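You operate a simulated robot arm through the tools that you are given. There is no shell and no other tool. Be economical: measure what you need, move in short steps, check, and stop when the job is done.

Carry out the task below with a simulated robot arm. There is one attempt and no reset: what you move stays moved.

TASK
Start the open printer on the job of the yellow card beside its slot.
Fine: card into the slot, switch on, dial to PRINT, green key once; watch till it prints.
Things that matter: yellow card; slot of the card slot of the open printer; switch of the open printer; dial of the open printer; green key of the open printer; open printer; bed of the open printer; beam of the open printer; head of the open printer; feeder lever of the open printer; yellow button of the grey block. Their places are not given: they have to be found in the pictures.

The check looks at the end state, three seconds after you hand in, the way a careful person would. Anything else that was tipped, shoved, dropped, spilled or broken makes it a failure.

THE ROBOT
A 7-joint arm with a two-finger parallel gripper, fixed in place. Base frame: the origin is at the foot of the arm, x ahead of it, y to its left, z up. Readings come in m, rad, newtons and seconds.
With the tool pointing down near the work surface it reaches from about 0.22 to 0.68 m from the base axis. Its first joint turns from -1.152 to 1.152 rad. Payload 2.4 kg.
The TCP is the grasp point between the finger pads, 0.03 m short of the fingertips. In the tool frame z runs along the fingers and y along their closing line. Largest opening 0.094 m; finger width 0.028, thickness 0.01; the body of the gripper, 0.05 by 0.096 m, starts 0.055 m behind the TCP.
Orientation is that of the tool frame in the base frame, as a unit quaternion [x, y, z, w]. With the fingers straight down and closing along the base's y, the tool's x points along the base's -x, its y along +y and its z along -z.

THE INTERFACE
- The arm moves only by the tool drive_tool. Its argument "steps" is a list of rows, each an object (a shift or turn left out is 0, a gripper value left out holds the last) with "delta_pos": the shift along the tool's x, y, z in m, a list of three; "rotation": the turn, a rotation vector about the tool's x, y, z in rad, a list of three; "hand": the finger opening in m, from 0 to 0.094. In form: [{"delta_pos": [x, y, z], "rotation": [ax, ay, az], "hand": hand}, ...]. A call has 1 to 8 rows; each row shifts and turns the commanded pose from where the row before left it, along the tool's axes as they then stand. Each row takes 0.2 s and may step no farther than 0.05 m and 0.15 rad from the row before; otherwise, or with a gripper value out of range, the whole call is refused. A pose out of reach is approached as far as the arm can. The call stops where the force on the tool passes 40 N (or 10 N more than at its start, if that is more) or the arm is blocked; 0.2 s more then pass. Each finger travels about 0.153 m/s and halts on what it meets, pressing with about 28 N; the grip force reading is that of the motor and also rises with nothing between the fingers. The clock runs only during rows and for 0.2 s after the last one: add rows that do not move to give the fingers time. The reply holds the time, the measured pose of the TCP, the force on the tool along the base axes, the opening and the grip force, in the units named above and with some noise.
- Cameras (640 x 400 px; columns grow to the right, rows downward): "scene" is fixed at [0.0412, 0.5027, 1.416]; the picture's right is [-0.50, -0.86, 0.00], its down [-0.71, 0.41, -0.57] and it looks along [0.49, -0.29, -0.82] (base axes); focal length 214 px, centre (320, 200). "wrist" rides on the gripper at [0.076, 0.014, -0.102] in the tool frame; the picture's right is [-0.18, 0.98, 0.00], its down [-0.75, -0.14, -0.64] and it looks along [-0.63, -0.12, 0.77] (tool axes); focal length 243 px, centre (320, 200).
- get_image(camera): a new picture of that camera. No time passes.
- point_at(camera, pixels): there is no depth. For up to 12 entries [column, row, z] of the newest picture of that camera ("zoom" is the newest enlarged one), the place [x, y] in the base frame at which the ray of that pixel passes the height z, good to about 0.003 m. No time passes.
- inspect(camera, box): a new picture of the part [left, top, right, bottom] of that camera's present view, enlarged. No time passes.
- sign_off(): hands the job in; it is judged then, once.

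Go step by step. Measure first, check grasps and placings, and put right what went wrong. The budget is 80 turns and 54 pictures, counting those below and the enlarged ones. Unless the task says otherwise, let go and move clear before handing in, and close with one line.

The tools are called as a command line: name --argument value ..., lists and objects as JSON in quotes. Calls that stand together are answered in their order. drive_tool: Moves the arm, as the interface text tells. Its arguments: {"type":"object","properties":{"steps":{"type":"array"}},"required":["steps"]} The other tools are called the same way: get_image (camera) takes a picture; point_at (camera, pixels) gives the place at which the rays of pixels pass given heights; inspect (camera, box) takes an enlarged picture of a part of a camera's view; sign_off () hands the job in.

At the start:

```text
clock: 0.0
tcp_pos: [0.2776, 0.2298, 1.2922]
ee_rot: [0.0, 1.0, 0.0, 0.0]
contact_force: [0.7, 0.7, 0.2]
gripper_width: 0.0938
finger_force: 0.0
```

scene: 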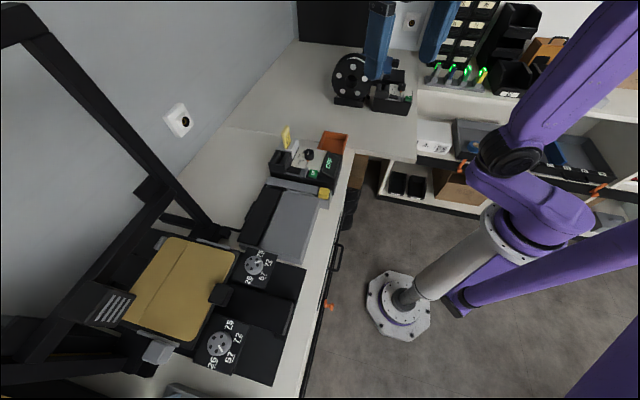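
wrist: 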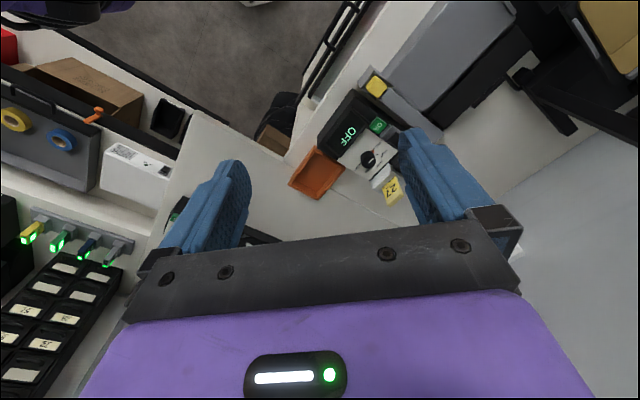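

The scene shows a small unit with an OFF display near (310,165) and a machine with a spool near (375,85). I'll enlarge both before moving.

inspect --camera "scene" --box '[240, 110, 370, 210]'

inspect --camera "scene" --box '[0, 180, 340, 400]'

inspect --camera "scene" --box '[320, 40, 430, 120]'

inspect --camera "wrist" --box '[280, 60, 440, 210]'

```text
4.00 times, centred on (305, 160) of scene
```

zoom: 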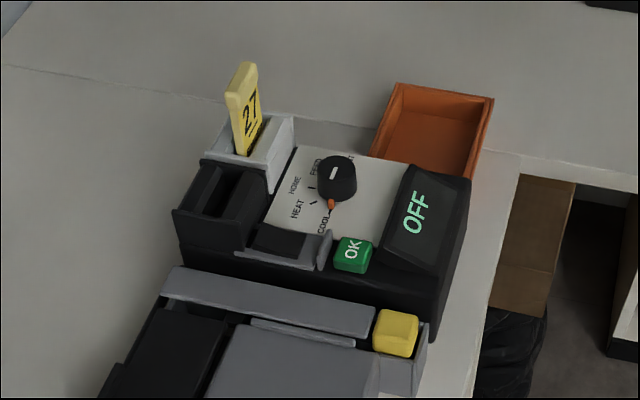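

```text
1.82 times, centred on (170, 290) of scene
```

zoom: 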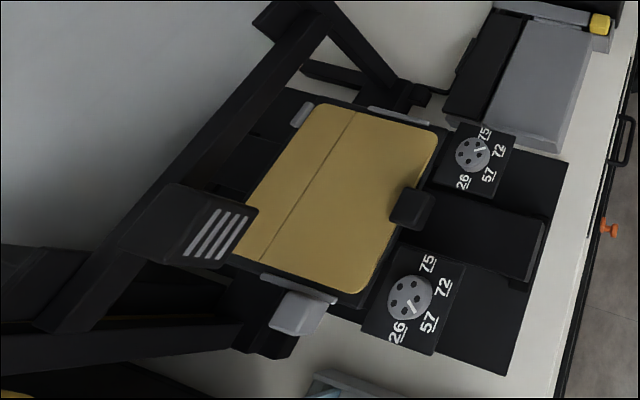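

```text
5.00 times, centred on (375, 80) of scene
```

zoom: 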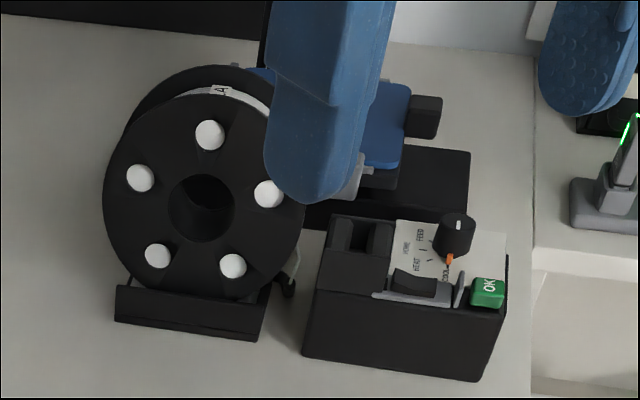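

```text
2.67 times, centred on (360, 135) of wrist
```

zoom: 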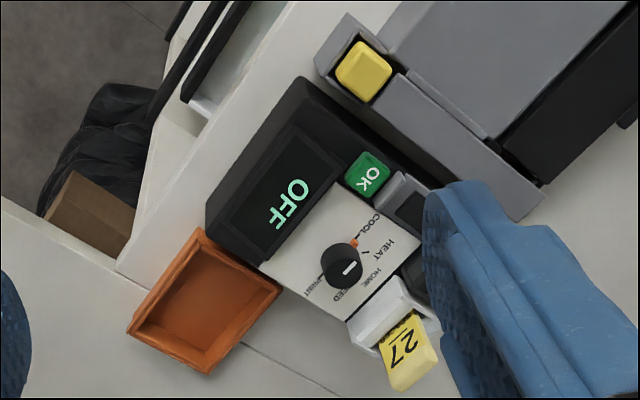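

The control box holds the yellow card "27" in a white holder, with the dark slot block beside it, plus a rocker switch, a dial at COOL and the green OK key. I'll triangulate these points from both cameras.

point_at --camera "scene" --pixels '[[309.25, 152, 1.0], [309.25, 152, 1.08], [313, 173, 1.0], [313, 173, 1.08], [286.5, 126.5, 1.0], [286.5, 126.5, 1.1], [289, 147, 1.0], [289, 147, 1.06], [279.5, 157.5, 1.0], [279.5, 157.5, 1.06], [295, 170, 1.0], [295, 170, 1.06]]'

point_at --camera "zoom" --pixels '[[348, 262, 1.0], [348, 262, 1.08], [367, 172, 1.0], [367, 172, 1.08], [413, 372, 1.0], [413, 372, 1.1], [415, 205, 1.0], [415, 205, 1.06], [310, 78, 0.96], [130, 330, 0.96], [363, 70, 1.0], [205, 200, 1.0]]'

```text
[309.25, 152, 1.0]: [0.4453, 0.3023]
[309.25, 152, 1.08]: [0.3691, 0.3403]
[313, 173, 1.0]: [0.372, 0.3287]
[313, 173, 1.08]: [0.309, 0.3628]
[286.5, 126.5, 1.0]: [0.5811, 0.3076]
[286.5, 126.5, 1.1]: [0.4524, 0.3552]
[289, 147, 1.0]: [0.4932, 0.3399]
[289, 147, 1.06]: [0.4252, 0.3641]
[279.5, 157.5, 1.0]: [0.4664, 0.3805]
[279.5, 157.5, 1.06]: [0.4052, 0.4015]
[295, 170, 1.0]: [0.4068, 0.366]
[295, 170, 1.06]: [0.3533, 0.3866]
```

```text
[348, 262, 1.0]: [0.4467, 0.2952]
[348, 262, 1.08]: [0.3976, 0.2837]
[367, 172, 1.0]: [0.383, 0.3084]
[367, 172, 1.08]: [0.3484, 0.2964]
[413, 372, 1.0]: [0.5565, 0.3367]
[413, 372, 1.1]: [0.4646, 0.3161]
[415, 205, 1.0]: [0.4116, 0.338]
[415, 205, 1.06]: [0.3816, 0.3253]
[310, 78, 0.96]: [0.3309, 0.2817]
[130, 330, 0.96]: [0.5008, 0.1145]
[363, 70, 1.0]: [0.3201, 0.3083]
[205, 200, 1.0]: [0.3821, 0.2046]
```

The triangulated heights disagree a little, so I want a closer wrist view centred on the box. I'll move the TCP to about (0.27, 0.37, 1.20).

drive_tool --steps '[{"delta_pos": [0, 0.035, 0.02]}, {"delta_pos": [0, 0.035, 0.02]}, {"delta_pos": [0, 0.035, 0.025]}, {"delta_pos": [0.007, 0.035, 0.025]}, {}]'

get_image --camera "wrist"

inspect --camera "scene" --box '[265, 115, 345, 195]'

```text
clock: 1.2
tcp_pos: [0.2711, 0.3696, 1.2015]
ee_rot: [0.0, 1.0, 0.0, 0.0]
contact_force: [-0.5, -0.2, 0.2]
gripper_width: 0.0941
finger_force: 0.1
```

```text
47 pictures are left
```

wrist: 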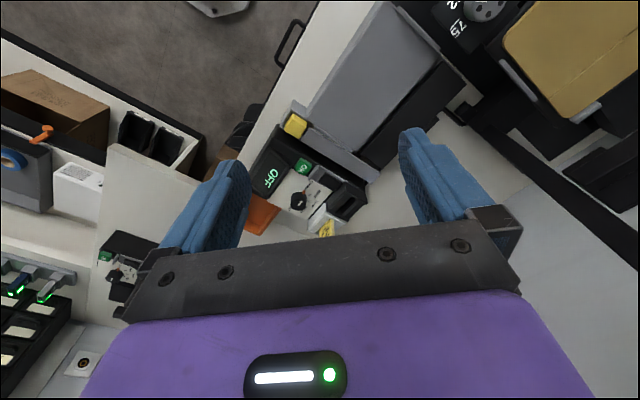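

```text
5.00 times, centred on (305, 155) of scene
```

zoom: 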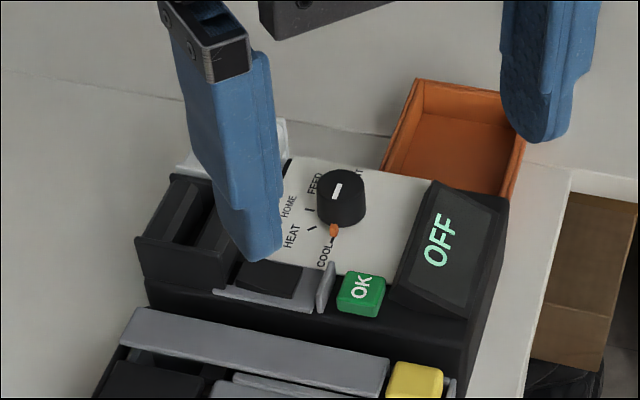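

The box is now between the fingers in the wrist view around (305,185). I'll enlarge that.

inspect --camera "wrist" --box '[235, 100, 395, 240]'

```text
2.86 times, centred on (315, 170) of wrist
```

zoom: 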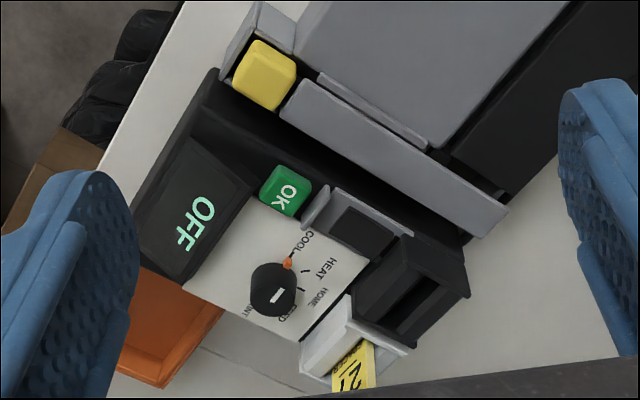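

point_at --camera "zoom" --pixels '[[277, 292, 0.96], [277, 292, 1.06], [288, 185, 0.96], [288, 185, 1.06], [365, 228, 0.96], [365, 228, 1.06], [268, 68, 0.96], [268, 68, 1.06], [410, 308, 0.96], [410, 308, 1.06], [352, 350, 0.96], [352, 350, 1.06]]'

point_at --camera "scene" --pixels '[[309.4, 152, 0.96], [309.4, 152, 1.06], [313.6, 172, 0.96], [313.6, 172, 1.06], [295, 170.6, 0.96], [295, 170.6, 1.06], [324, 190, 0.96], [324, 190, 1.06], [281, 157, 0.96], [281, 157, 1.06], [287, 147, 0.96], [287, 147, 1.06]]'

```text
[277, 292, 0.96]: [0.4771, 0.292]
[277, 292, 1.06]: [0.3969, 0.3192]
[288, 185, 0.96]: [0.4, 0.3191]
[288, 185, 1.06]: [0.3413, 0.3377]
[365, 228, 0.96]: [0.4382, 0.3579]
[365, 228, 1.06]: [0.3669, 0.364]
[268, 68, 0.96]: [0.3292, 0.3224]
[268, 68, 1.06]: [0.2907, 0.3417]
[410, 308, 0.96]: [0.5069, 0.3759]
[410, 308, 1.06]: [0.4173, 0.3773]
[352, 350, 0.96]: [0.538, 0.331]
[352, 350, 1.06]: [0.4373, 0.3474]
```

```text
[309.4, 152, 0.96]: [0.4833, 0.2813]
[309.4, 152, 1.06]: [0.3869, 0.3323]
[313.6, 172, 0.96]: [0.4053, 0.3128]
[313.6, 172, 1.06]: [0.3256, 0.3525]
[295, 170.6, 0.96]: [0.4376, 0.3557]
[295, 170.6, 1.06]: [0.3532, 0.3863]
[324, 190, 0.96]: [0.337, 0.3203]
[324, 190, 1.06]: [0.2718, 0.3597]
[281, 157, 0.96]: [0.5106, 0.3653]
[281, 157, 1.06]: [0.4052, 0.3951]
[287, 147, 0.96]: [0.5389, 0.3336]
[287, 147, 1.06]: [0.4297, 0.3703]
```

Triangulation gives dial top ≈ (0.440,0.304,1.005), OK ≈ (0.382,0.325,0.99) and slot ≈ (0.48,0.376,0.995). I'll move closer for a better look at the slot and card.

drive_tool --steps '[{"delta_pos": [-0.03, 0, 0.02]}, {"delta_pos": [-0.03, 0, 0.025]}, {"delta_pos": [-0.03, 0, 0.025]}, {"delta_pos": [-0.03, 0, 0.02]}, {}]'

get_image --camera "wrist"

```text
clock: 2.4
tcp_pos: [0.3896, 0.3711, 1.1111]
ee_rot: [0.0, 1.0, 0.0, 0.0]
contact_force: [-0.6, 0.9, -0.5]
gripper_width: 0.0938
finger_force: 0.0
```

```text
44 pictures are left
```

wrist: 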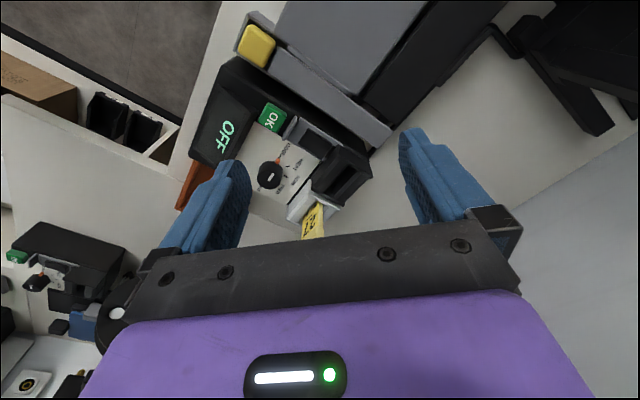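

inspect --camera "wrist" --box '[240, 90, 400, 240]'

inspect --camera "scene" --box '[265, 115, 345, 195]'

```text
2.67 times, centred on (320, 165) of wrist
```

zoom: 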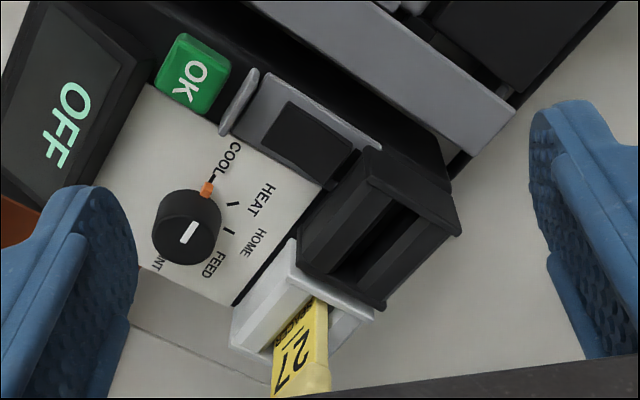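

```text
5.00 times, centred on (305, 155) of scene
```

zoom: 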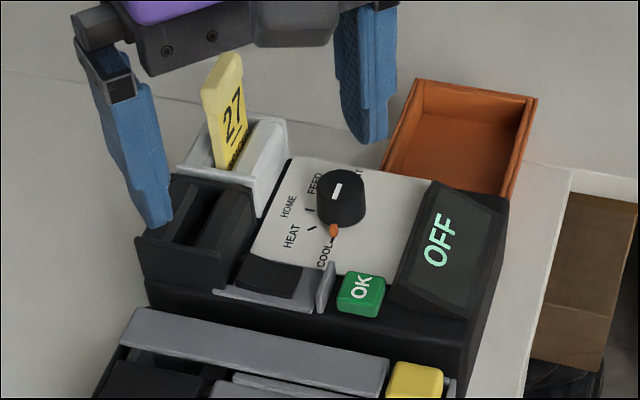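

Card and slot groove look parallel, so a pure translation should do. I'll measure the groove, block edges and card in both views.

point_at --camera "wrist" --pixels '[[327.5, 194.2, 0.99], [355.6, 169.5, 0.99], [344.4, 204.4, 1.0], [372.5, 176.3, 1.0], [344.4, 204.4, 0.98], [372.5, 176.3, 0.98], [252.5, 121.9, 0.98], [323.75, 161.25, 0.98], [287, 203.6, 0.98], [311.7, 180, 0.98]]'

point_at --camera "zoom" --pixels '[[183, 243, 0.99], [222, 192, 0.99], [205, 86, 1.04], [238, 55, 1.04], [212, 92, 1.04], [215, 165, 0.99], [243, 170, 0.99], [250, 258, 0.98], [290, 158, 0.98], [220, 285, 1.0], [258, 200, 1.0]]'

```text
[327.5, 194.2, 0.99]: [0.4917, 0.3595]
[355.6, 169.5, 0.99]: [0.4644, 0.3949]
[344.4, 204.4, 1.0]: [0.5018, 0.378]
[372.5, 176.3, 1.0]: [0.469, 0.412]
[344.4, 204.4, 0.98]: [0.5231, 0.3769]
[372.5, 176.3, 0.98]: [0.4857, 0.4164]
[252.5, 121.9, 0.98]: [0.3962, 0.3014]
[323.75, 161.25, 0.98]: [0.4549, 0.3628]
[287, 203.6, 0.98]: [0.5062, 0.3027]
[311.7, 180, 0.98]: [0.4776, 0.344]
```

```text
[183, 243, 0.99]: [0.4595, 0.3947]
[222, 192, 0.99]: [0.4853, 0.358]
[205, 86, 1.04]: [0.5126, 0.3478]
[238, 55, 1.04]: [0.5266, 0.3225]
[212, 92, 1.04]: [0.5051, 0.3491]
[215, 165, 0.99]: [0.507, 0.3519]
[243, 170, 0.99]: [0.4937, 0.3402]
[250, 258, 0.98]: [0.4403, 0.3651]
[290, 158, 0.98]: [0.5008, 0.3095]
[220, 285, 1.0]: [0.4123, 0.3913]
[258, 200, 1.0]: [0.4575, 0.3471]
```

The groove direction is about 36° off the base y axis. I'll check table and wall lines for a better yaw and for clearance.

point_at --camera "wrist" --pixels '[[515, 207, 0.96], [630, 138, 0.96], [170, 185, 0.96], [235, 40, 0.96], [275, 45, 0.99], [390, 130, 0.99], [240, 62, 0.96], [280, 50, 0.98], [378, 140, 0.98]]'

point_at --camera "scene" --pixels '[[350, 152, 0.958], [285, 370, 0.958], [228, 122, 0.958], [190, 190, 0.958]]'

```text
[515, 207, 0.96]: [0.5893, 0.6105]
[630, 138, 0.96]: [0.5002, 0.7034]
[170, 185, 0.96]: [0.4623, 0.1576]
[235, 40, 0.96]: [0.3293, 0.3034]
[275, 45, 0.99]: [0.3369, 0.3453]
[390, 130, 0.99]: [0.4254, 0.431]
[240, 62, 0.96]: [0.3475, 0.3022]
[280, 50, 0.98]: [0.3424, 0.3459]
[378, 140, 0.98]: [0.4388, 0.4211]
```

```text
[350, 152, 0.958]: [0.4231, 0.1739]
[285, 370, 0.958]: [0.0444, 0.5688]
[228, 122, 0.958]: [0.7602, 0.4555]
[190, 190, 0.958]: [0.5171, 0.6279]
```

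Table, wall and block edges all run at 45°, so I'll turn the tool 45° about its z and move so the slot and card are in view.

drive_tool --steps '[{"rotation": [0, 0, 0.131]}, {"rotation": [0, 0, 0.131]}, {"rotation": [0, 0, 0.131]}, {"rotation": [0, 0, 0.131]}, {"rotation": [0, 0, 0.131]}, {"rotation": [0, 0, 0.1304]}, {"delta_pos": [0.004, 0.042, 0]}, {"delta_pos": [0.004, 0.041, 0]}]'

get_image --camera "wrist"

inspect --camera "wrist" --box '[240, 90, 400, 240]'

```text
clock: 4.2
tcp_pos: [0.4431, 0.4367, 1.1118]
ee_rot: [0.384, 0.923, 0.0, 0.0]
contact_force: [0.7, 0.4, -0.2]
gripper_width: 0.0939
finger_force: 0.0
```

```text
41 pictures are left
```

wrist: 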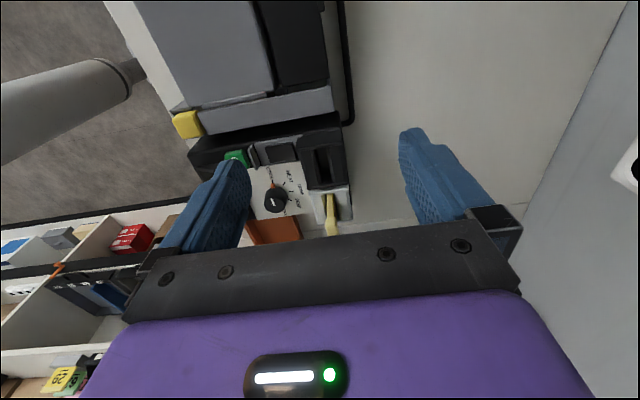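

```text
2.67 times, centred on (320, 165) of wrist
```

zoom: 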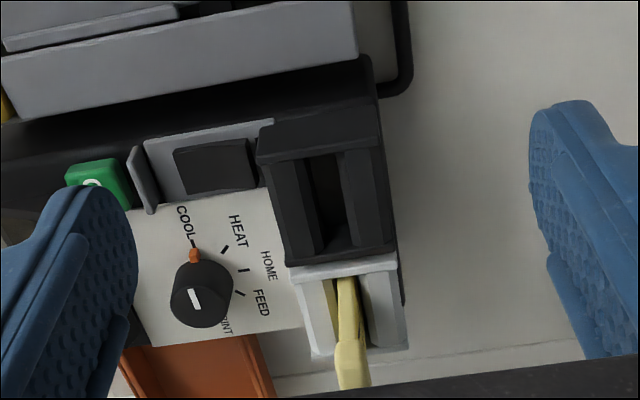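

Clear view: slot funnel at zoom (330,205), card edge-on at (348,320). I'll measure directions and positions here.

point_at --camera "zoom" --pixels '[[258, 157, 1.0], [287, 264, 1.0], [379, 148, 1.0], [395, 250, 1.0], [318, 156, 1.0], [340, 250, 1.0], [345, 277, 1.0], [350, 345, 1.04], [144, 145, 0.985], [273, 120, 0.985], [290, 270, 1.0], [396, 258, 1.0]]'

point_at --camera "wrist" --pixels '[[202, 130, 0.99], [332, 100, 0.99], [213, 221, 0.96], [418, 221, 0.96]]'

```text
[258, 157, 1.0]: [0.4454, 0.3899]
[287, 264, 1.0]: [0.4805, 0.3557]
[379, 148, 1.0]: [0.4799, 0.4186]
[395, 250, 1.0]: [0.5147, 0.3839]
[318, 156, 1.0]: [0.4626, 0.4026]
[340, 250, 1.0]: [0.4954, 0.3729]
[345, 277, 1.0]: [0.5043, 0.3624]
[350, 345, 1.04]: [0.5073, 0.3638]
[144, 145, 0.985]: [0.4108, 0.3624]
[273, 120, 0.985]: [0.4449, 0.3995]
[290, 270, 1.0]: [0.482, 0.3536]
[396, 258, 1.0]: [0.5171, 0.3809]
```

```text
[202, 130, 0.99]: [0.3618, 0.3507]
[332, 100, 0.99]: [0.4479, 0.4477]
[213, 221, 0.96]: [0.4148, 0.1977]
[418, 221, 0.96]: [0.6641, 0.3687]
```

Block edges run at exactly 45° and the card and slot share the same lateral line (v ≈ 0.613). I'll move above the card at about (0.526, 0.342) at the current height and check in the scene view.

drive_tool --steps '[{"delta_pos": [-0.042, -0.003, 0]}, {"delta_pos": [-0.042, -0.003, 0]}, {"delta_pos": [-0.042, -0.002, 0]}, {}]'

inspect --camera "scene" --box '[255, 85, 345, 175]'

get_image --camera "wrist"

```text
clock: 5.2
tcp_pos: [0.526, 0.3389, 1.1124]
ee_rot: [0.383, 0.924, 0.0, 0.0]
contact_force: [-0.5, 0.5, -0.4]
gripper_width: 0.094
finger_force: 0.0
```

```text
4.44 times, centred on (300, 130) of scene
```

zoom: 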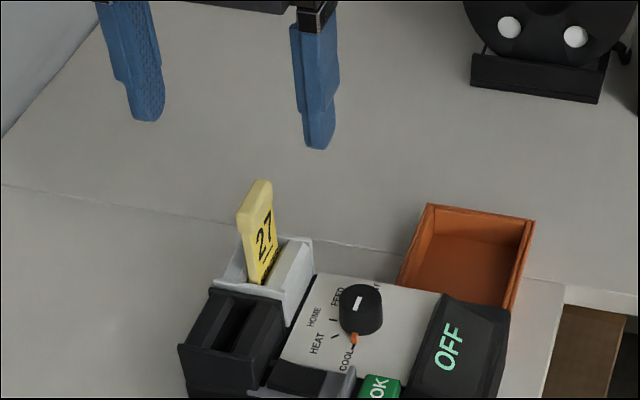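

```text
38 pictures are left
```

wrist: 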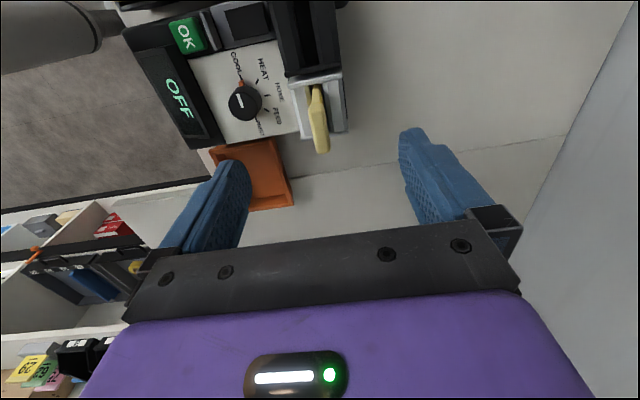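

inspect --camera "wrist" --box '[270, 50, 370, 170]'

```text
3.33 times, centred on (320, 110) of wrist
```

zoom: 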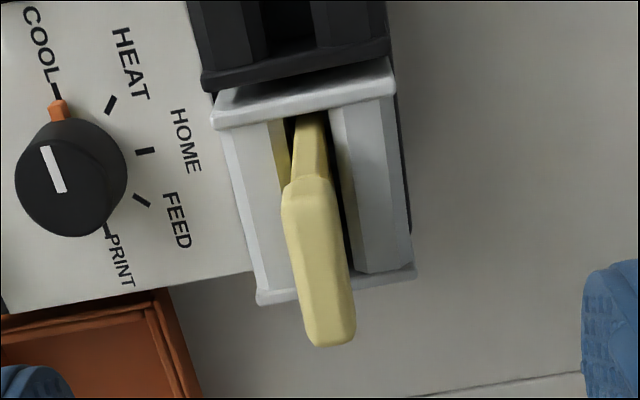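

point_at --camera "zoom" --pixels '[[307, 190, 1.03], [307, 190, 1.05], [332, 335, 1.03], [332, 335, 1.05], [284, 210, 1.04], [330, 205, 1.04], [312, 118, 0.99], [312, 118, 1.0], [213, 120, 0.99], [396, 92, 0.99], [204, 80, 0.995], [388, 48, 0.995]]'

point_at --camera "scene" --pixels '[[282.5, 133.5, 1.03], [282.5, 133.5, 1.05], [287.5, 126, 1.03], [287.5, 126, 1.05], [285, 129.5, 1.03], [285, 129.5, 1.05]]'

```text
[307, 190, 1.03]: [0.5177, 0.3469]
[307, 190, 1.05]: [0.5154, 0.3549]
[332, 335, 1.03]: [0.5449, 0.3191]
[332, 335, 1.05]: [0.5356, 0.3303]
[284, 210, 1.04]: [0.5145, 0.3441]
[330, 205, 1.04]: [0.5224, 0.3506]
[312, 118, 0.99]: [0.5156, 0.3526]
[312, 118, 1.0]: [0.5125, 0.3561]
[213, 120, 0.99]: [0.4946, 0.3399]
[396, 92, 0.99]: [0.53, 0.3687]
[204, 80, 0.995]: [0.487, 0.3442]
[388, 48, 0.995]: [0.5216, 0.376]
```

```text
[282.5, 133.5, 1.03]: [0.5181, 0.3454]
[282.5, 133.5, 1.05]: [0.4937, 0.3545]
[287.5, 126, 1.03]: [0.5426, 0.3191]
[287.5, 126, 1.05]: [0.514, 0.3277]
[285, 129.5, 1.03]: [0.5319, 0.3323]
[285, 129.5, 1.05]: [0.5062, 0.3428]
```

Both cameras agree on the card top: z ≈ 1.03, ends (0.518,0.346) and (0.544,0.319), about 10 mm thick. I'll centre over it, narrow the fingers and descend to TCP z ≈ 1.033.

drive_tool --steps '[{"delta_pos": [-0.008, 0, 0], "hand": 0.05}, {"delta_pos": [0, 0, 0.03]}, {"delta_pos": [0, 0, 0.03]}, {"delta_pos": [0, 0, 0.019]}, {}]'

inspect --camera "scene" --box '[255, 85, 345, 175]'

get_image --camera "wrist"

```text
clock: 6.4
tcp_pos: [0.5313, 0.3349, 1.033]
ee_rot: [0.383, 0.924, 0.0, 0.0]
contact_force: [-0.1, 0.7, 0.4]
gripper_width: 0.05
finger_force: 0.0
```

```text
4.44 times, centred on (300, 130) of scene
```

zoom: 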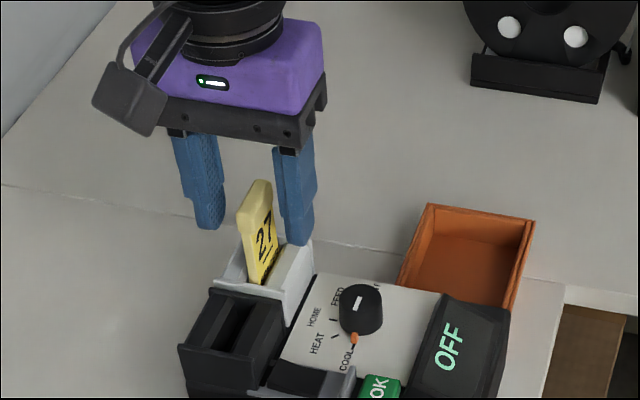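

```text
35 pictures are left
```

wrist: 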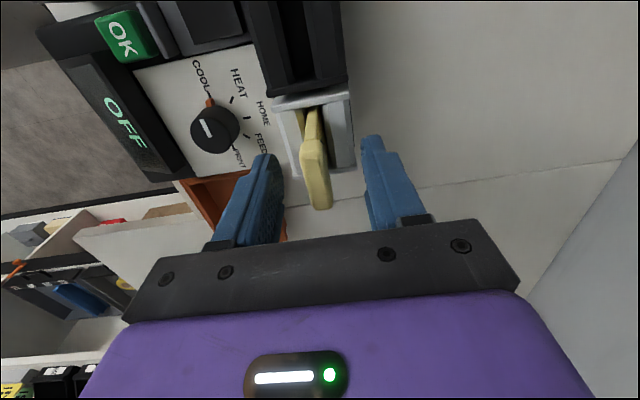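

The card sits centred between the fingers in both views. I'll close on it.

drive_tool --steps '[{"hand": 0.02}, {"hand": 0.004}, {}, {}]'

get_image --camera "wrist"

```text
clock: 7.4
tcp_pos: [0.5317, 0.3337, 1.034]
ee_rot: [0.383, 0.924, 0.0, 0.0]
contact_force: [-0.5, 0.8, 0.3]
gripper_width: 0.016
finger_force: 28.0
```

```text
34 pictures are left
```

wrist: 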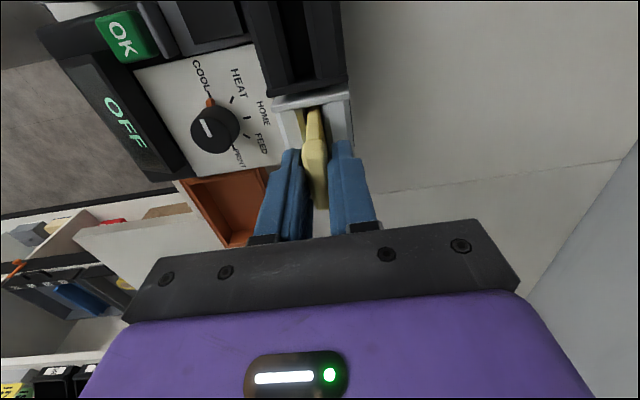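

Gripped at 16 mm with 28 N. Lift straight up by 5 cm and look.

drive_tool --steps '[{"delta_pos": [0, 0, -0.015]}, {"delta_pos": [0, 0, -0.02]}, {"delta_pos": [0, 0, -0.02]}, {}]'

inspect --camera "scene" --box '[255, 85, 345, 175]'

inspect --camera "wrist" --box '[240, 60, 400, 240]'

```text
clock: 8.4
tcp_pos: [0.5326, 0.3346, 1.0891]
ee_rot: [0.383, 0.924, 0.001, -0.001]
contact_force: [0.0, 0.6, 0.1]
gripper_width: 0.0164
finger_force: 28.0
```

```text
4.44 times, centred on (300, 130) of scene
```

zoom: 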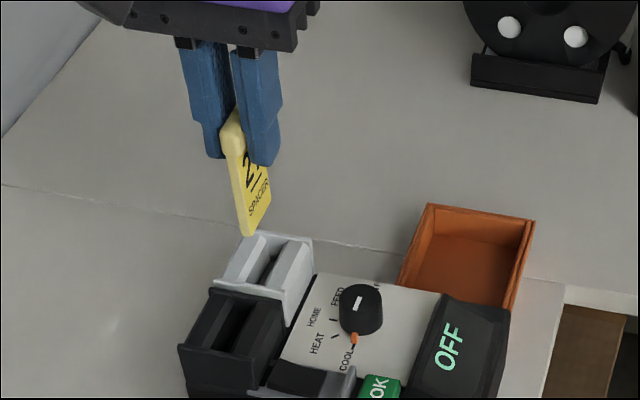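

```text
2.22 times, centred on (320, 150) of wrist
```

zoom: 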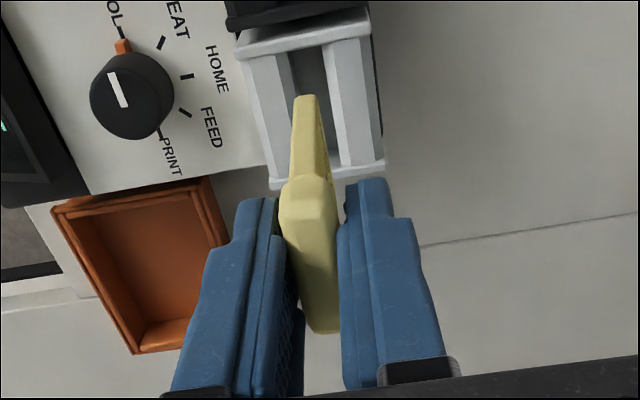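

The card came out cleanly, upright. I'll triangulate its lower corners.

point_at --camera "zoom" --pixels '[[306, 97, 1.0], [306, 97, 1.02], [306, 97, 1.04], [310, 185, 1.085], [238, 50, 0.985], [370, 25, 0.985], [270, 185, 0.985], [384, 162, 0.985]]'

point_at --camera "scene" --pixels '[[284.25, 137.6, 1.0], [284.25, 137.6, 1.02], [284.25, 137.6, 1.04], [289, 131.2, 1.02], [279, 113.5, 1.085]]'

```text
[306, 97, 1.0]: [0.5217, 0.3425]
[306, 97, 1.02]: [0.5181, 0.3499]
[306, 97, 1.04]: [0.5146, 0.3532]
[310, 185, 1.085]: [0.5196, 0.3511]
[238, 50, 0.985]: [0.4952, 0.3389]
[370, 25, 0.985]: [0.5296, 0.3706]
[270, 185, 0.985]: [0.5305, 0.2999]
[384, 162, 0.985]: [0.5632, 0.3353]
```

```text
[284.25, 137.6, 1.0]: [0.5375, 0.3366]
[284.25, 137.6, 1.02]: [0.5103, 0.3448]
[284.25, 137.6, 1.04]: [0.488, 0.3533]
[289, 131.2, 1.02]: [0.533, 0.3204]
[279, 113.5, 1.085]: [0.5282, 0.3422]
```

Card bottom is now about z 1.013 and its centre matches the TCP. I'll slide 62 mm along the groove line to hover above the slot.

drive_tool --steps '[{"delta_pos": [0.021, 0, 0]}, {"delta_pos": [0.021, 0, 0]}, {"delta_pos": [0.02, 0, 0]}, {}]'

inspect --camera "scene" --box '[255, 110, 325, 180]'

inspect --camera "wrist" --box '[240, 60, 400, 240]'

```text
clock: 9.4
tcp_pos: [0.4888, 0.3788, 1.088]
ee_rot: [0.382, 0.924, 0.0, 0.001]
contact_force: [0.0, -0.1, -0.5]
gripper_width: 0.0163
finger_force: 27.5
```

```text
5.71 times, centred on (290, 145) of scene
```

zoom: 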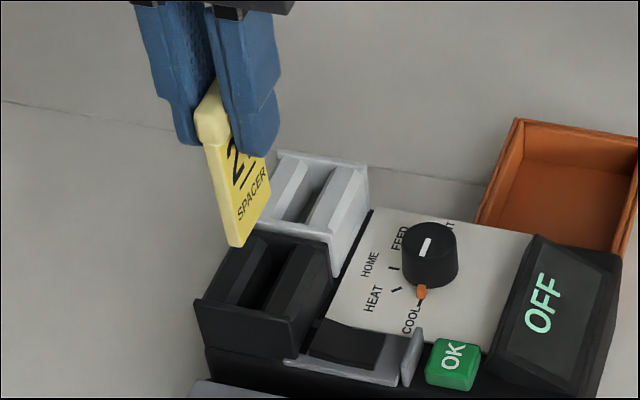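

```text
2.22 times, centred on (320, 150) of wrist
```

zoom: 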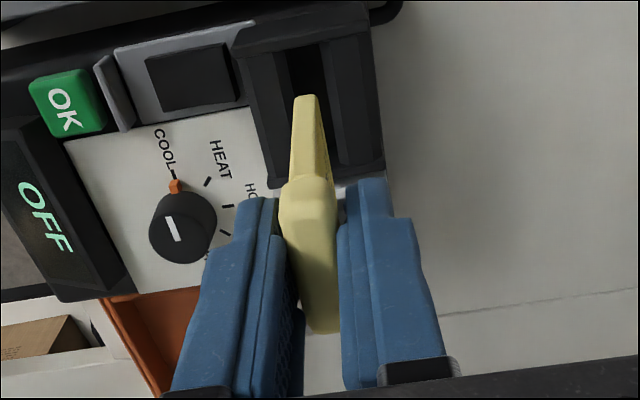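

The block's outline now matches where the holder's sat (corners near (268,188), (384,170)). I'll enlarge to verify the offset precisely.

inspect --camera "wrist" --box '[280, 60, 360, 150]'

```text
4.44 times, centred on (320, 105) of wrist
```

zoom: 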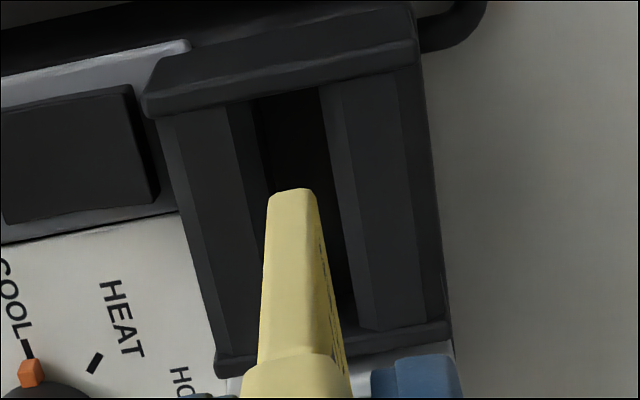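

point_at --camera "zoom" --pixels '[[148, 112, 0.985], [415, 60, 0.985], [215, 375, 0.985], [450, 340, 0.985], [165, 118, 0.985], [420, 72, 0.985], [215, 355, 0.985], [445, 322, 0.985], [290, 190, 1.013], [252, 104, 0.985], [324, 88, 0.985], [350, 320, 0.985]]'

```text
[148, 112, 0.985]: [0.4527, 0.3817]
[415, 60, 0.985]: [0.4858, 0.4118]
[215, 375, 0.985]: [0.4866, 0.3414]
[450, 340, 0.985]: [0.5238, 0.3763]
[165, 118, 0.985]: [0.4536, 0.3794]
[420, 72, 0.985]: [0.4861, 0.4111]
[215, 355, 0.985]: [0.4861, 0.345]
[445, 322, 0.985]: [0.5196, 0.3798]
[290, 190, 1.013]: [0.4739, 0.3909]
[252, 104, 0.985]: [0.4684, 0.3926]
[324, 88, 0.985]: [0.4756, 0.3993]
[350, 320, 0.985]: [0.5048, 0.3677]
```

Card span (u 0.059–0.096) sits inside the slot's opening (0.0525–0.099) and is laterally within about 1 mm. I'll descend with force watching.

drive_tool --steps '[{"delta_pos": [0, 0.0005, 0.012]}, {"delta_pos": [0, 0, 0.01]}, {"delta_pos": [0, 0, 0.008]}, {"delta_pos": [0, 0, 0.006]}, {}]'

inspect --camera "scene" --box '[255, 110, 325, 180]'

```text
clock: 10.6
tcp_pos: [0.4889, 0.3793, 1.0522]
ee_rot: [0.383, 0.924, -0.001, 0.0]
contact_force: [-0.3, -0.7, 0.0]
gripper_width: 0.0161
finger_force: 28.1
```

```text
5.71 times, centred on (290, 145) of scene
```

zoom: 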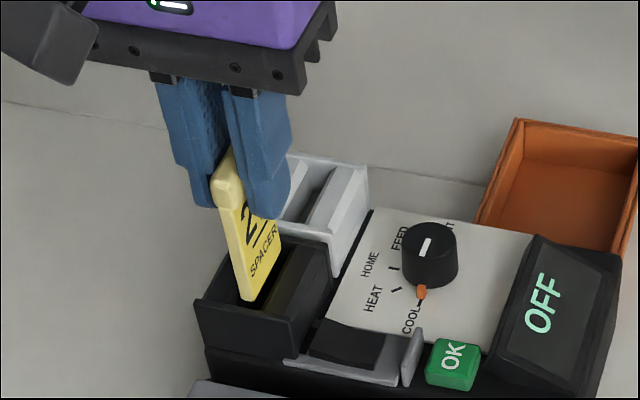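

The card is entering the funnel with no force (TCP z 1.052). I'll continue down.

drive_tool --steps '[{"delta_pos": [0, 0, 0.005]}, {"delta_pos": [0, 0, 0.005]}, {"delta_pos": [0, 0, 0.004]}, {"delta_pos": [0, 0, 0.003]}, {}]'

inspect --camera "scene" --box '[255, 110, 325, 180]'

```text
clock: 11.8
tcp_pos: [0.4886, 0.3774, 1.0351]
ee_rot: [0.383, 0.924, 0.0, 0.0]
contact_force: [0.2, -0.5, -0.9]
gripper_width: 0.0161
finger_force: 27.5
```

```text
5.71 times, centred on (290, 145) of scene
```

zoom: 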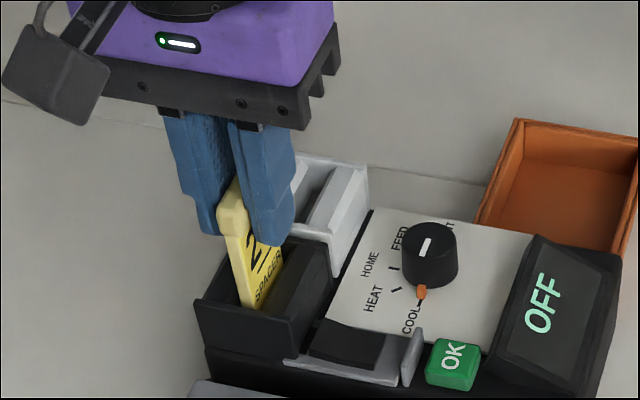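

Still free, no force; continue down in small steps until it seats.

drive_tool --steps '[{"delta_pos": [0, 0, 0.002]}, {"delta_pos": [0, 0, 0.002]}, {"delta_pos": [0, 0, 0.002]}, {"delta_pos": [0, 0, 0.002]}, {}]'

```text
clock: 13.0
tcp_pos: [0.4887, 0.3777, 1.0287]
ee_rot: [0.382, 0.924, 0.002, 0.001]
contact_force: [-0.1, 0.3, 23.4]
gripper_width: 0.0162
finger_force: 28.0
```

Contact at 23 N, TCP 1.029 — 5 mm deeper than in the holder, so it seems seated. Release slightly and rise, then look.

drive_tool --steps '[{"hand": 0.03}, {"hand": 0.04}, {"delta_pos": [0, 0, -0.03]}, {"delta_pos": [0, 0, -0.04]}, {}]'

inspect --camera "scene" --box '[255, 110, 345, 200]'

inspect --camera "wrist" --box '[200, 40, 400, 220]'

```text
clock: 14.2
tcp_pos: [0.4895, 0.3769, 1.0986]
ee_rot: [0.382, 0.924, 0.0, 0.0]
contact_force: [-0.6, 0.3, -0.9]
gripper_width: 0.04
finger_force: 0.0
```

```text
4.44 times, centred on (300, 155) of scene
```

zoom: 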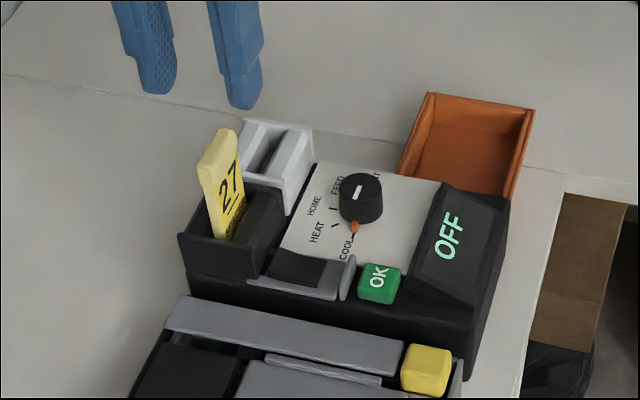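

```text
2.22 times, centred on (300, 130) of wrist
```

zoom: 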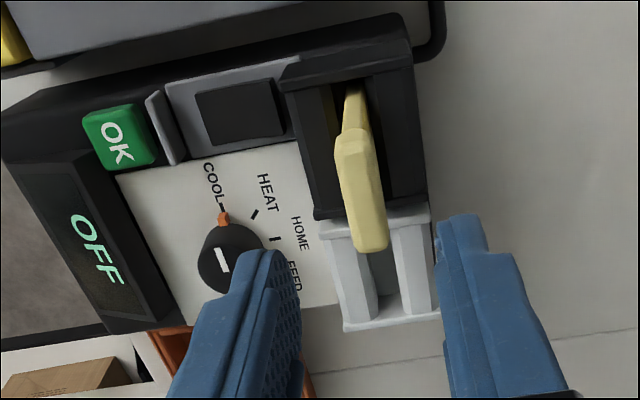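

Card is seated in the slot. Now I'll close the fingers and shift back to look closely at the rocker switch.

drive_tool --steps '[{"delta_pos": [0, 0, -0.01], "hand": 0.0}, {"delta_pos": [0.043, -0.013, 0]}, {"delta_pos": [0.043, -0.013, 0]}, {"delta_pos": [0.043, -0.014, 0]}, {}]'

get_image --camera "wrist"

inspect --camera "wrist" --box '[230, 90, 390, 220]'

```text
clock: 15.4
tcp_pos: [0.3695, 0.4408, 1.107]
ee_rot: [0.384, 0.923, 0.001, 0.0]
contact_force: [0.7, -0.7, 0.7]
gripper_width: 0.0
finger_force: 27.9
```

```text
24 pictures are left
```

wrist: 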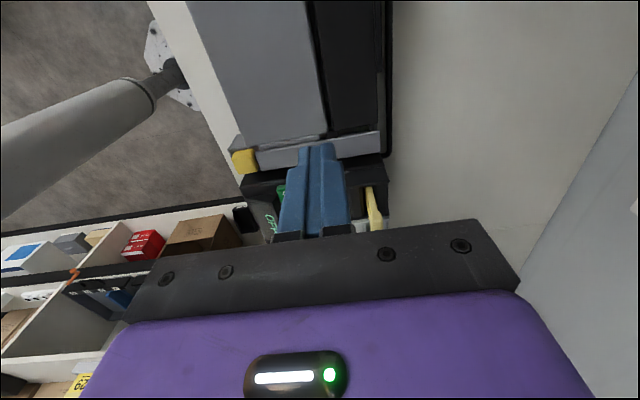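

```text
3.08 times, centred on (310, 155) of wrist
```

zoom: 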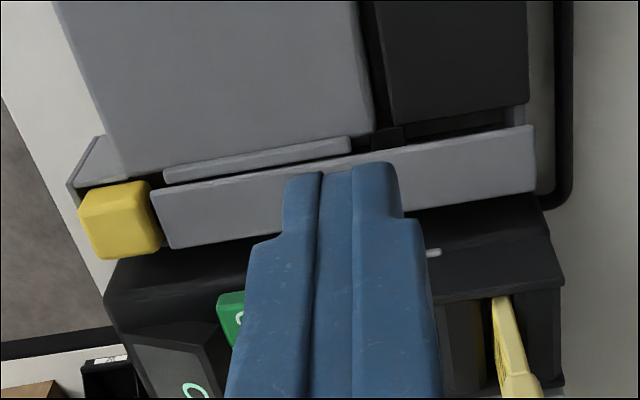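

The closed fingers block the view. I'll use a tight scene zoom on the rocker instead.

inspect --camera "scene" --box '[275, 150, 325, 182]'

```text
12.50 times, centred on (300, 166) of scene
```

zoom: 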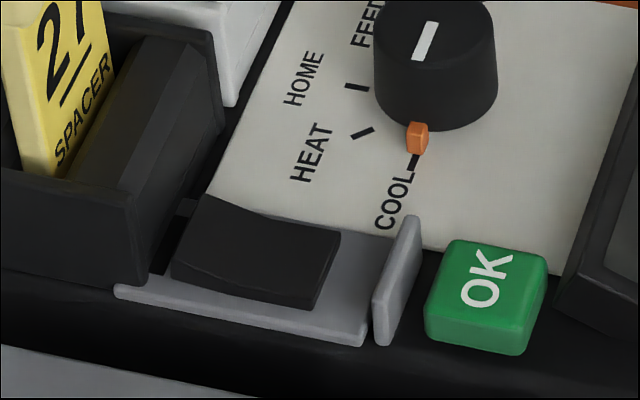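

I need a closer view of the rocker to tell its state. I'll open the fingers and look down with the wrist camera.

drive_tool --steps '[{"hand": 0.06}, {"delta_pos": [-0.01, 0, 0.02], "hand": 0.094}, {}]'

inspect --camera "wrist" --box '[260, 120, 380, 220]'

```text
clock: 16.2
tcp_pos: [0.3767, 0.4324, 1.0874]
ee_rot: [0.382, 0.924, 0.0, 0.001]
contact_force: [0.7, -0.2, 0.1]
gripper_width: 0.0939
finger_force: 0.0
```

```text
4.00 times, centred on (320, 170) of wrist
```

zoom: 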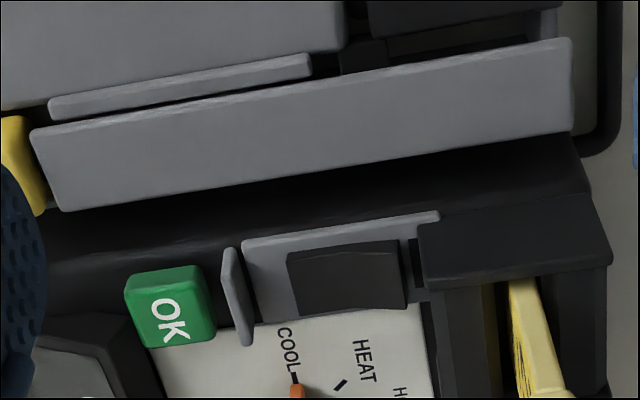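

inspect --camera "scene" --box '[286, 163, 304, 177]'

inspect --camera "wrist" --box '[318, 172, 372, 206]'

```text
16.00 times, centred on (295, 170) of scene
```

zoom: 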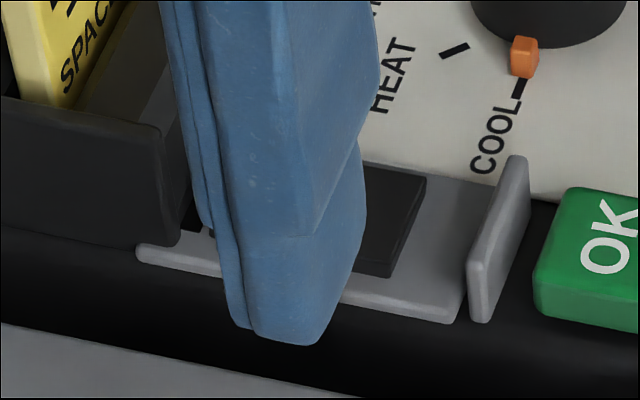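

```text
11.76 times, centred on (345, 189) of wrist
```

zoom: 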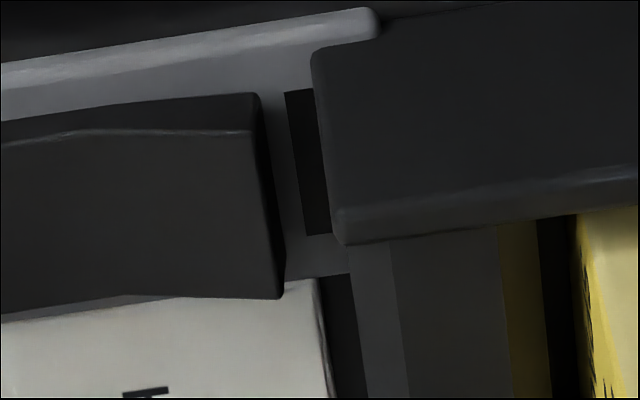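

The rocker's slot-side (+v) end is raised, so pressing that end turns it on. I'll locate it.

point_at --camera "zoom" --pixels '[[250, 133, 0.985], [280, 295, 0.985], [75, 132, 0.98], [125, 296, 0.98], [325, 90, 0.985], [340, 240, 0.985]]'

point_at --camera "scene" --pixels '[[291, 166.2, 0.985], [288.8, 169.5, 0.985], [301.5, 168.5, 0.98], [299.5, 174.2, 0.98]]'

```text
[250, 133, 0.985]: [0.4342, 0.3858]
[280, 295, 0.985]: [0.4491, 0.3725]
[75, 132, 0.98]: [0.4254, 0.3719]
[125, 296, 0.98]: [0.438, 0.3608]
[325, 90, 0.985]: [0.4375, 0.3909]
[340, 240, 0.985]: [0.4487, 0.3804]
```

```text
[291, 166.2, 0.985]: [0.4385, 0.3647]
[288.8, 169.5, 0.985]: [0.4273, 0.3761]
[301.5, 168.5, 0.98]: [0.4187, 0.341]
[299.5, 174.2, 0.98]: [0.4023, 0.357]
```

Rocker's raised end is near u≈0.056, v≈0.574 (x≈0.445, y≈0.366), with z around 0.97. I'll close the fingers, move above it, and descend part-way.

drive_tool --steps '[{"hand": 0.03}, {"hand": 0.0, "delta_pos": [-0.033, 0, 0]}, {"delta_pos": [-0.033, 0, 0]}, {"delta_pos": [-0.029, 0.001, 0]}, {"delta_pos": [0, 0, 0.03]}, {"delta_pos": [0, 0, 0.022]}, {}]'

inspect --camera "scene" --box '[270, 140, 330, 185]'

```text
clock: 17.8
tcp_pos: [0.444, 0.3684, 1.035]
ee_rot: [0.383, 0.924, -0.001, 0.001]
contact_force: [-0.8, -1.4, -0.2]
gripper_width: 0.0
finger_force: 28.1
```

```text
8.89 times, centred on (300, 162) of scene
```

zoom: 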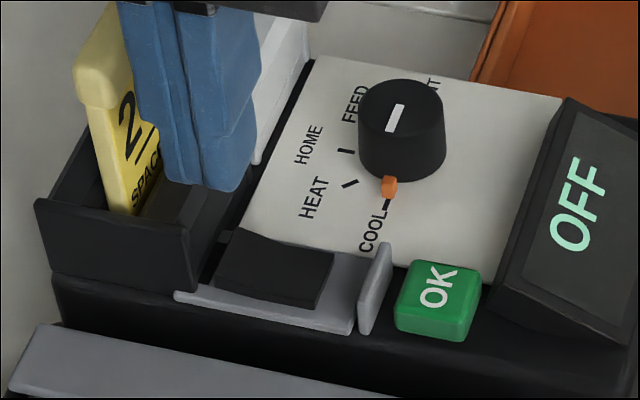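

The fingertip is above the rocker's slot-side end. I'll press down slowly.

drive_tool --steps '[{"delta_pos": [0, 0, 0.01]}, {"delta_pos": [0, 0, 0.005]}, {"delta_pos": [0, 0, 0.004]}, {"delta_pos": [0, 0, 0.004]}, {"delta_pos": [0, 0, 0.003]}, {}]'

```text
clock: 19.2
tcp_pos: [0.445, 0.3673, 1.0089]
ee_rot: [0.382, 0.924, 0.0, 0.0]
contact_force: [-0.2, -0.3, 0.5]
gripper_width: 0.0001
finger_force: 27.8
```

Tip at about 0.979, still no contact. Continue down in small steps.

drive_tool --steps '[{"delta_pos": [0, 0, 0.003]}, {"delta_pos": [0, 0, 0.003]}, {"delta_pos": [0, 0, 0.003]}, {"delta_pos": [0, 0, 0.003]}, {}]'

inspect --camera "scene" --box '[270, 140, 330, 185]'

```text
clock: 20.4
tcp_pos: [0.4451, 0.367, 0.9967]
ee_rot: [0.383, 0.924, 0.0, 0.0]
contact_force: [-0.2, 0.5, 0.3]
gripper_width: 0.0001
finger_force: 28.1
```

```text
8.89 times, centred on (300, 162) of scene
```

zoom: 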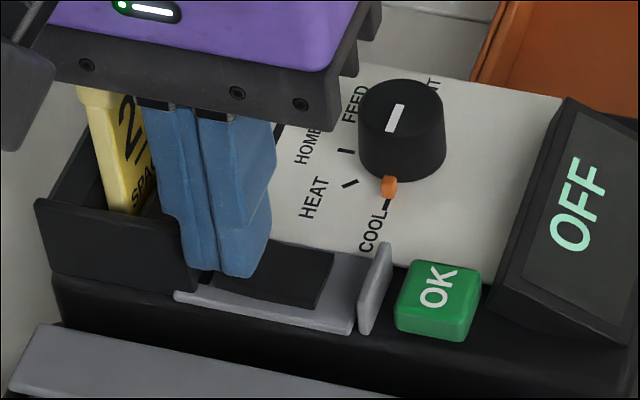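

Tip is just about at the rocker. Continue pressing.

drive_tool --steps '[{"delta_pos": [0, 0, 0.002]}, {"delta_pos": [0, 0, 0.002]}, {"delta_pos": [0, 0, 0.002]}, {"delta_pos": [0, 0, 0.002]}, {}]'

```text
clock: 21.6
tcp_pos: [0.4433, 0.3671, 0.9899]
ee_rot: [0.383, 0.924, 0.002, 0.0]
contact_force: [2.3, 1.5, 7.8]
gripper_width: 0.0
finger_force: 27.8
```

Contact begins (8 N). Press a bit further.

drive_tool --steps '[{"delta_pos": [0, 0, 0.002]}, {"delta_pos": [0, 0, 0.002]}, {}]'

inspect --camera "scene" --box '[270, 140, 330, 185]'

```text
clock: 22.2
tcp_pos: [0.4456, 0.3688, 0.9899]
ee_rot: [0.383, 0.924, 0.003, 0.001]
contact_force: [-3.9, -3.9, 7.4]
gripper_width: 0.0
finger_force: 28.9
stopped in row 2: the force on the tool passed its limit (the readings are from after the stop); the commanded pose is now the measured one
```

```text
8.89 times, centred on (300, 162) of scene
```

zoom: 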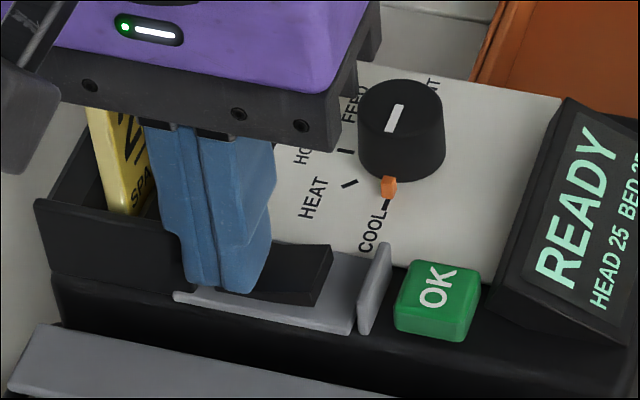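

The display now shows "READY HEAD 25 BED 25", so the switch is on. I'll rise and get a fresh wrist view of the dial.

drive_tool --steps '[{"delta_pos": [0, 0, -0.02]}, {"delta_pos": [0, 0, -0.03]}, {"delta_pos": [0, 0, -0.045]}, {"delta_pos": [0.015, -0.02, -0.01], "hand": 0.06}, {"delta_pos": [0.015, -0.02, 0], "hand": 0.09}, {}]'

inspect --camera "wrist" --box '[240, 100, 400, 240]'

inspect --camera "scene" --box '[285, 135, 345, 180]'

```text
clock: 23.6
tcp_pos: [0.3943, 0.3613, 1.0952]
ee_rot: [0.383, 0.924, 0.003, 0.001]
contact_force: [0.0, 0.3, -0.4]
gripper_width: 0.09
finger_force: 0.0
```

```text
2.86 times, centred on (320, 170) of wrist
```

zoom: 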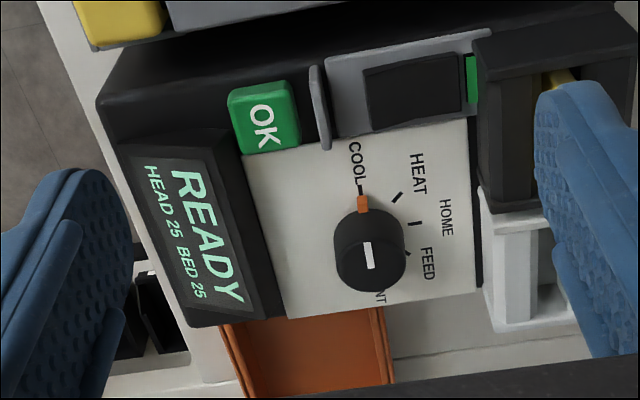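

```text
8.89 times, centred on (315, 158) of scene
```

zoom: 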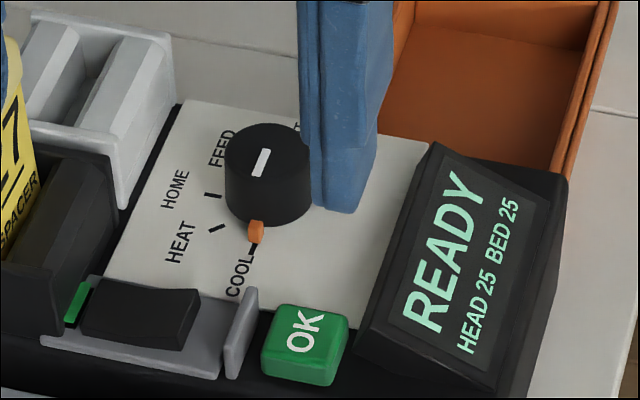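

point_at --camera "wrist" --pixels '[[337.1, 189.9, 0.98], [337.1, 189.9, 1.0], [299.7, 139.6, 0.97], [299.7, 139.6, 0.99], [334.6, 171.5, 0.965]]'

point_at --camera "zoom" --pixels '[[267, 156, 0.98], [267, 156, 1.0], [305, 327, 0.97], [305, 327, 0.99], [257, 232, 0.965]]'

```text
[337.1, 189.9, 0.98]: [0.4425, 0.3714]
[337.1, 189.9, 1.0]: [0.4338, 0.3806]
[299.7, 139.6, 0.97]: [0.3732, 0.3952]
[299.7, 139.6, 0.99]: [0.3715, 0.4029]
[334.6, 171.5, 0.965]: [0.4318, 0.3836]
```

```text
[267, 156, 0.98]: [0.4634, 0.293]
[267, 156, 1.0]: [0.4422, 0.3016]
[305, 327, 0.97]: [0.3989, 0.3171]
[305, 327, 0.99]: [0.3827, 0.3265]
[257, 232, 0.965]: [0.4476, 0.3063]
```

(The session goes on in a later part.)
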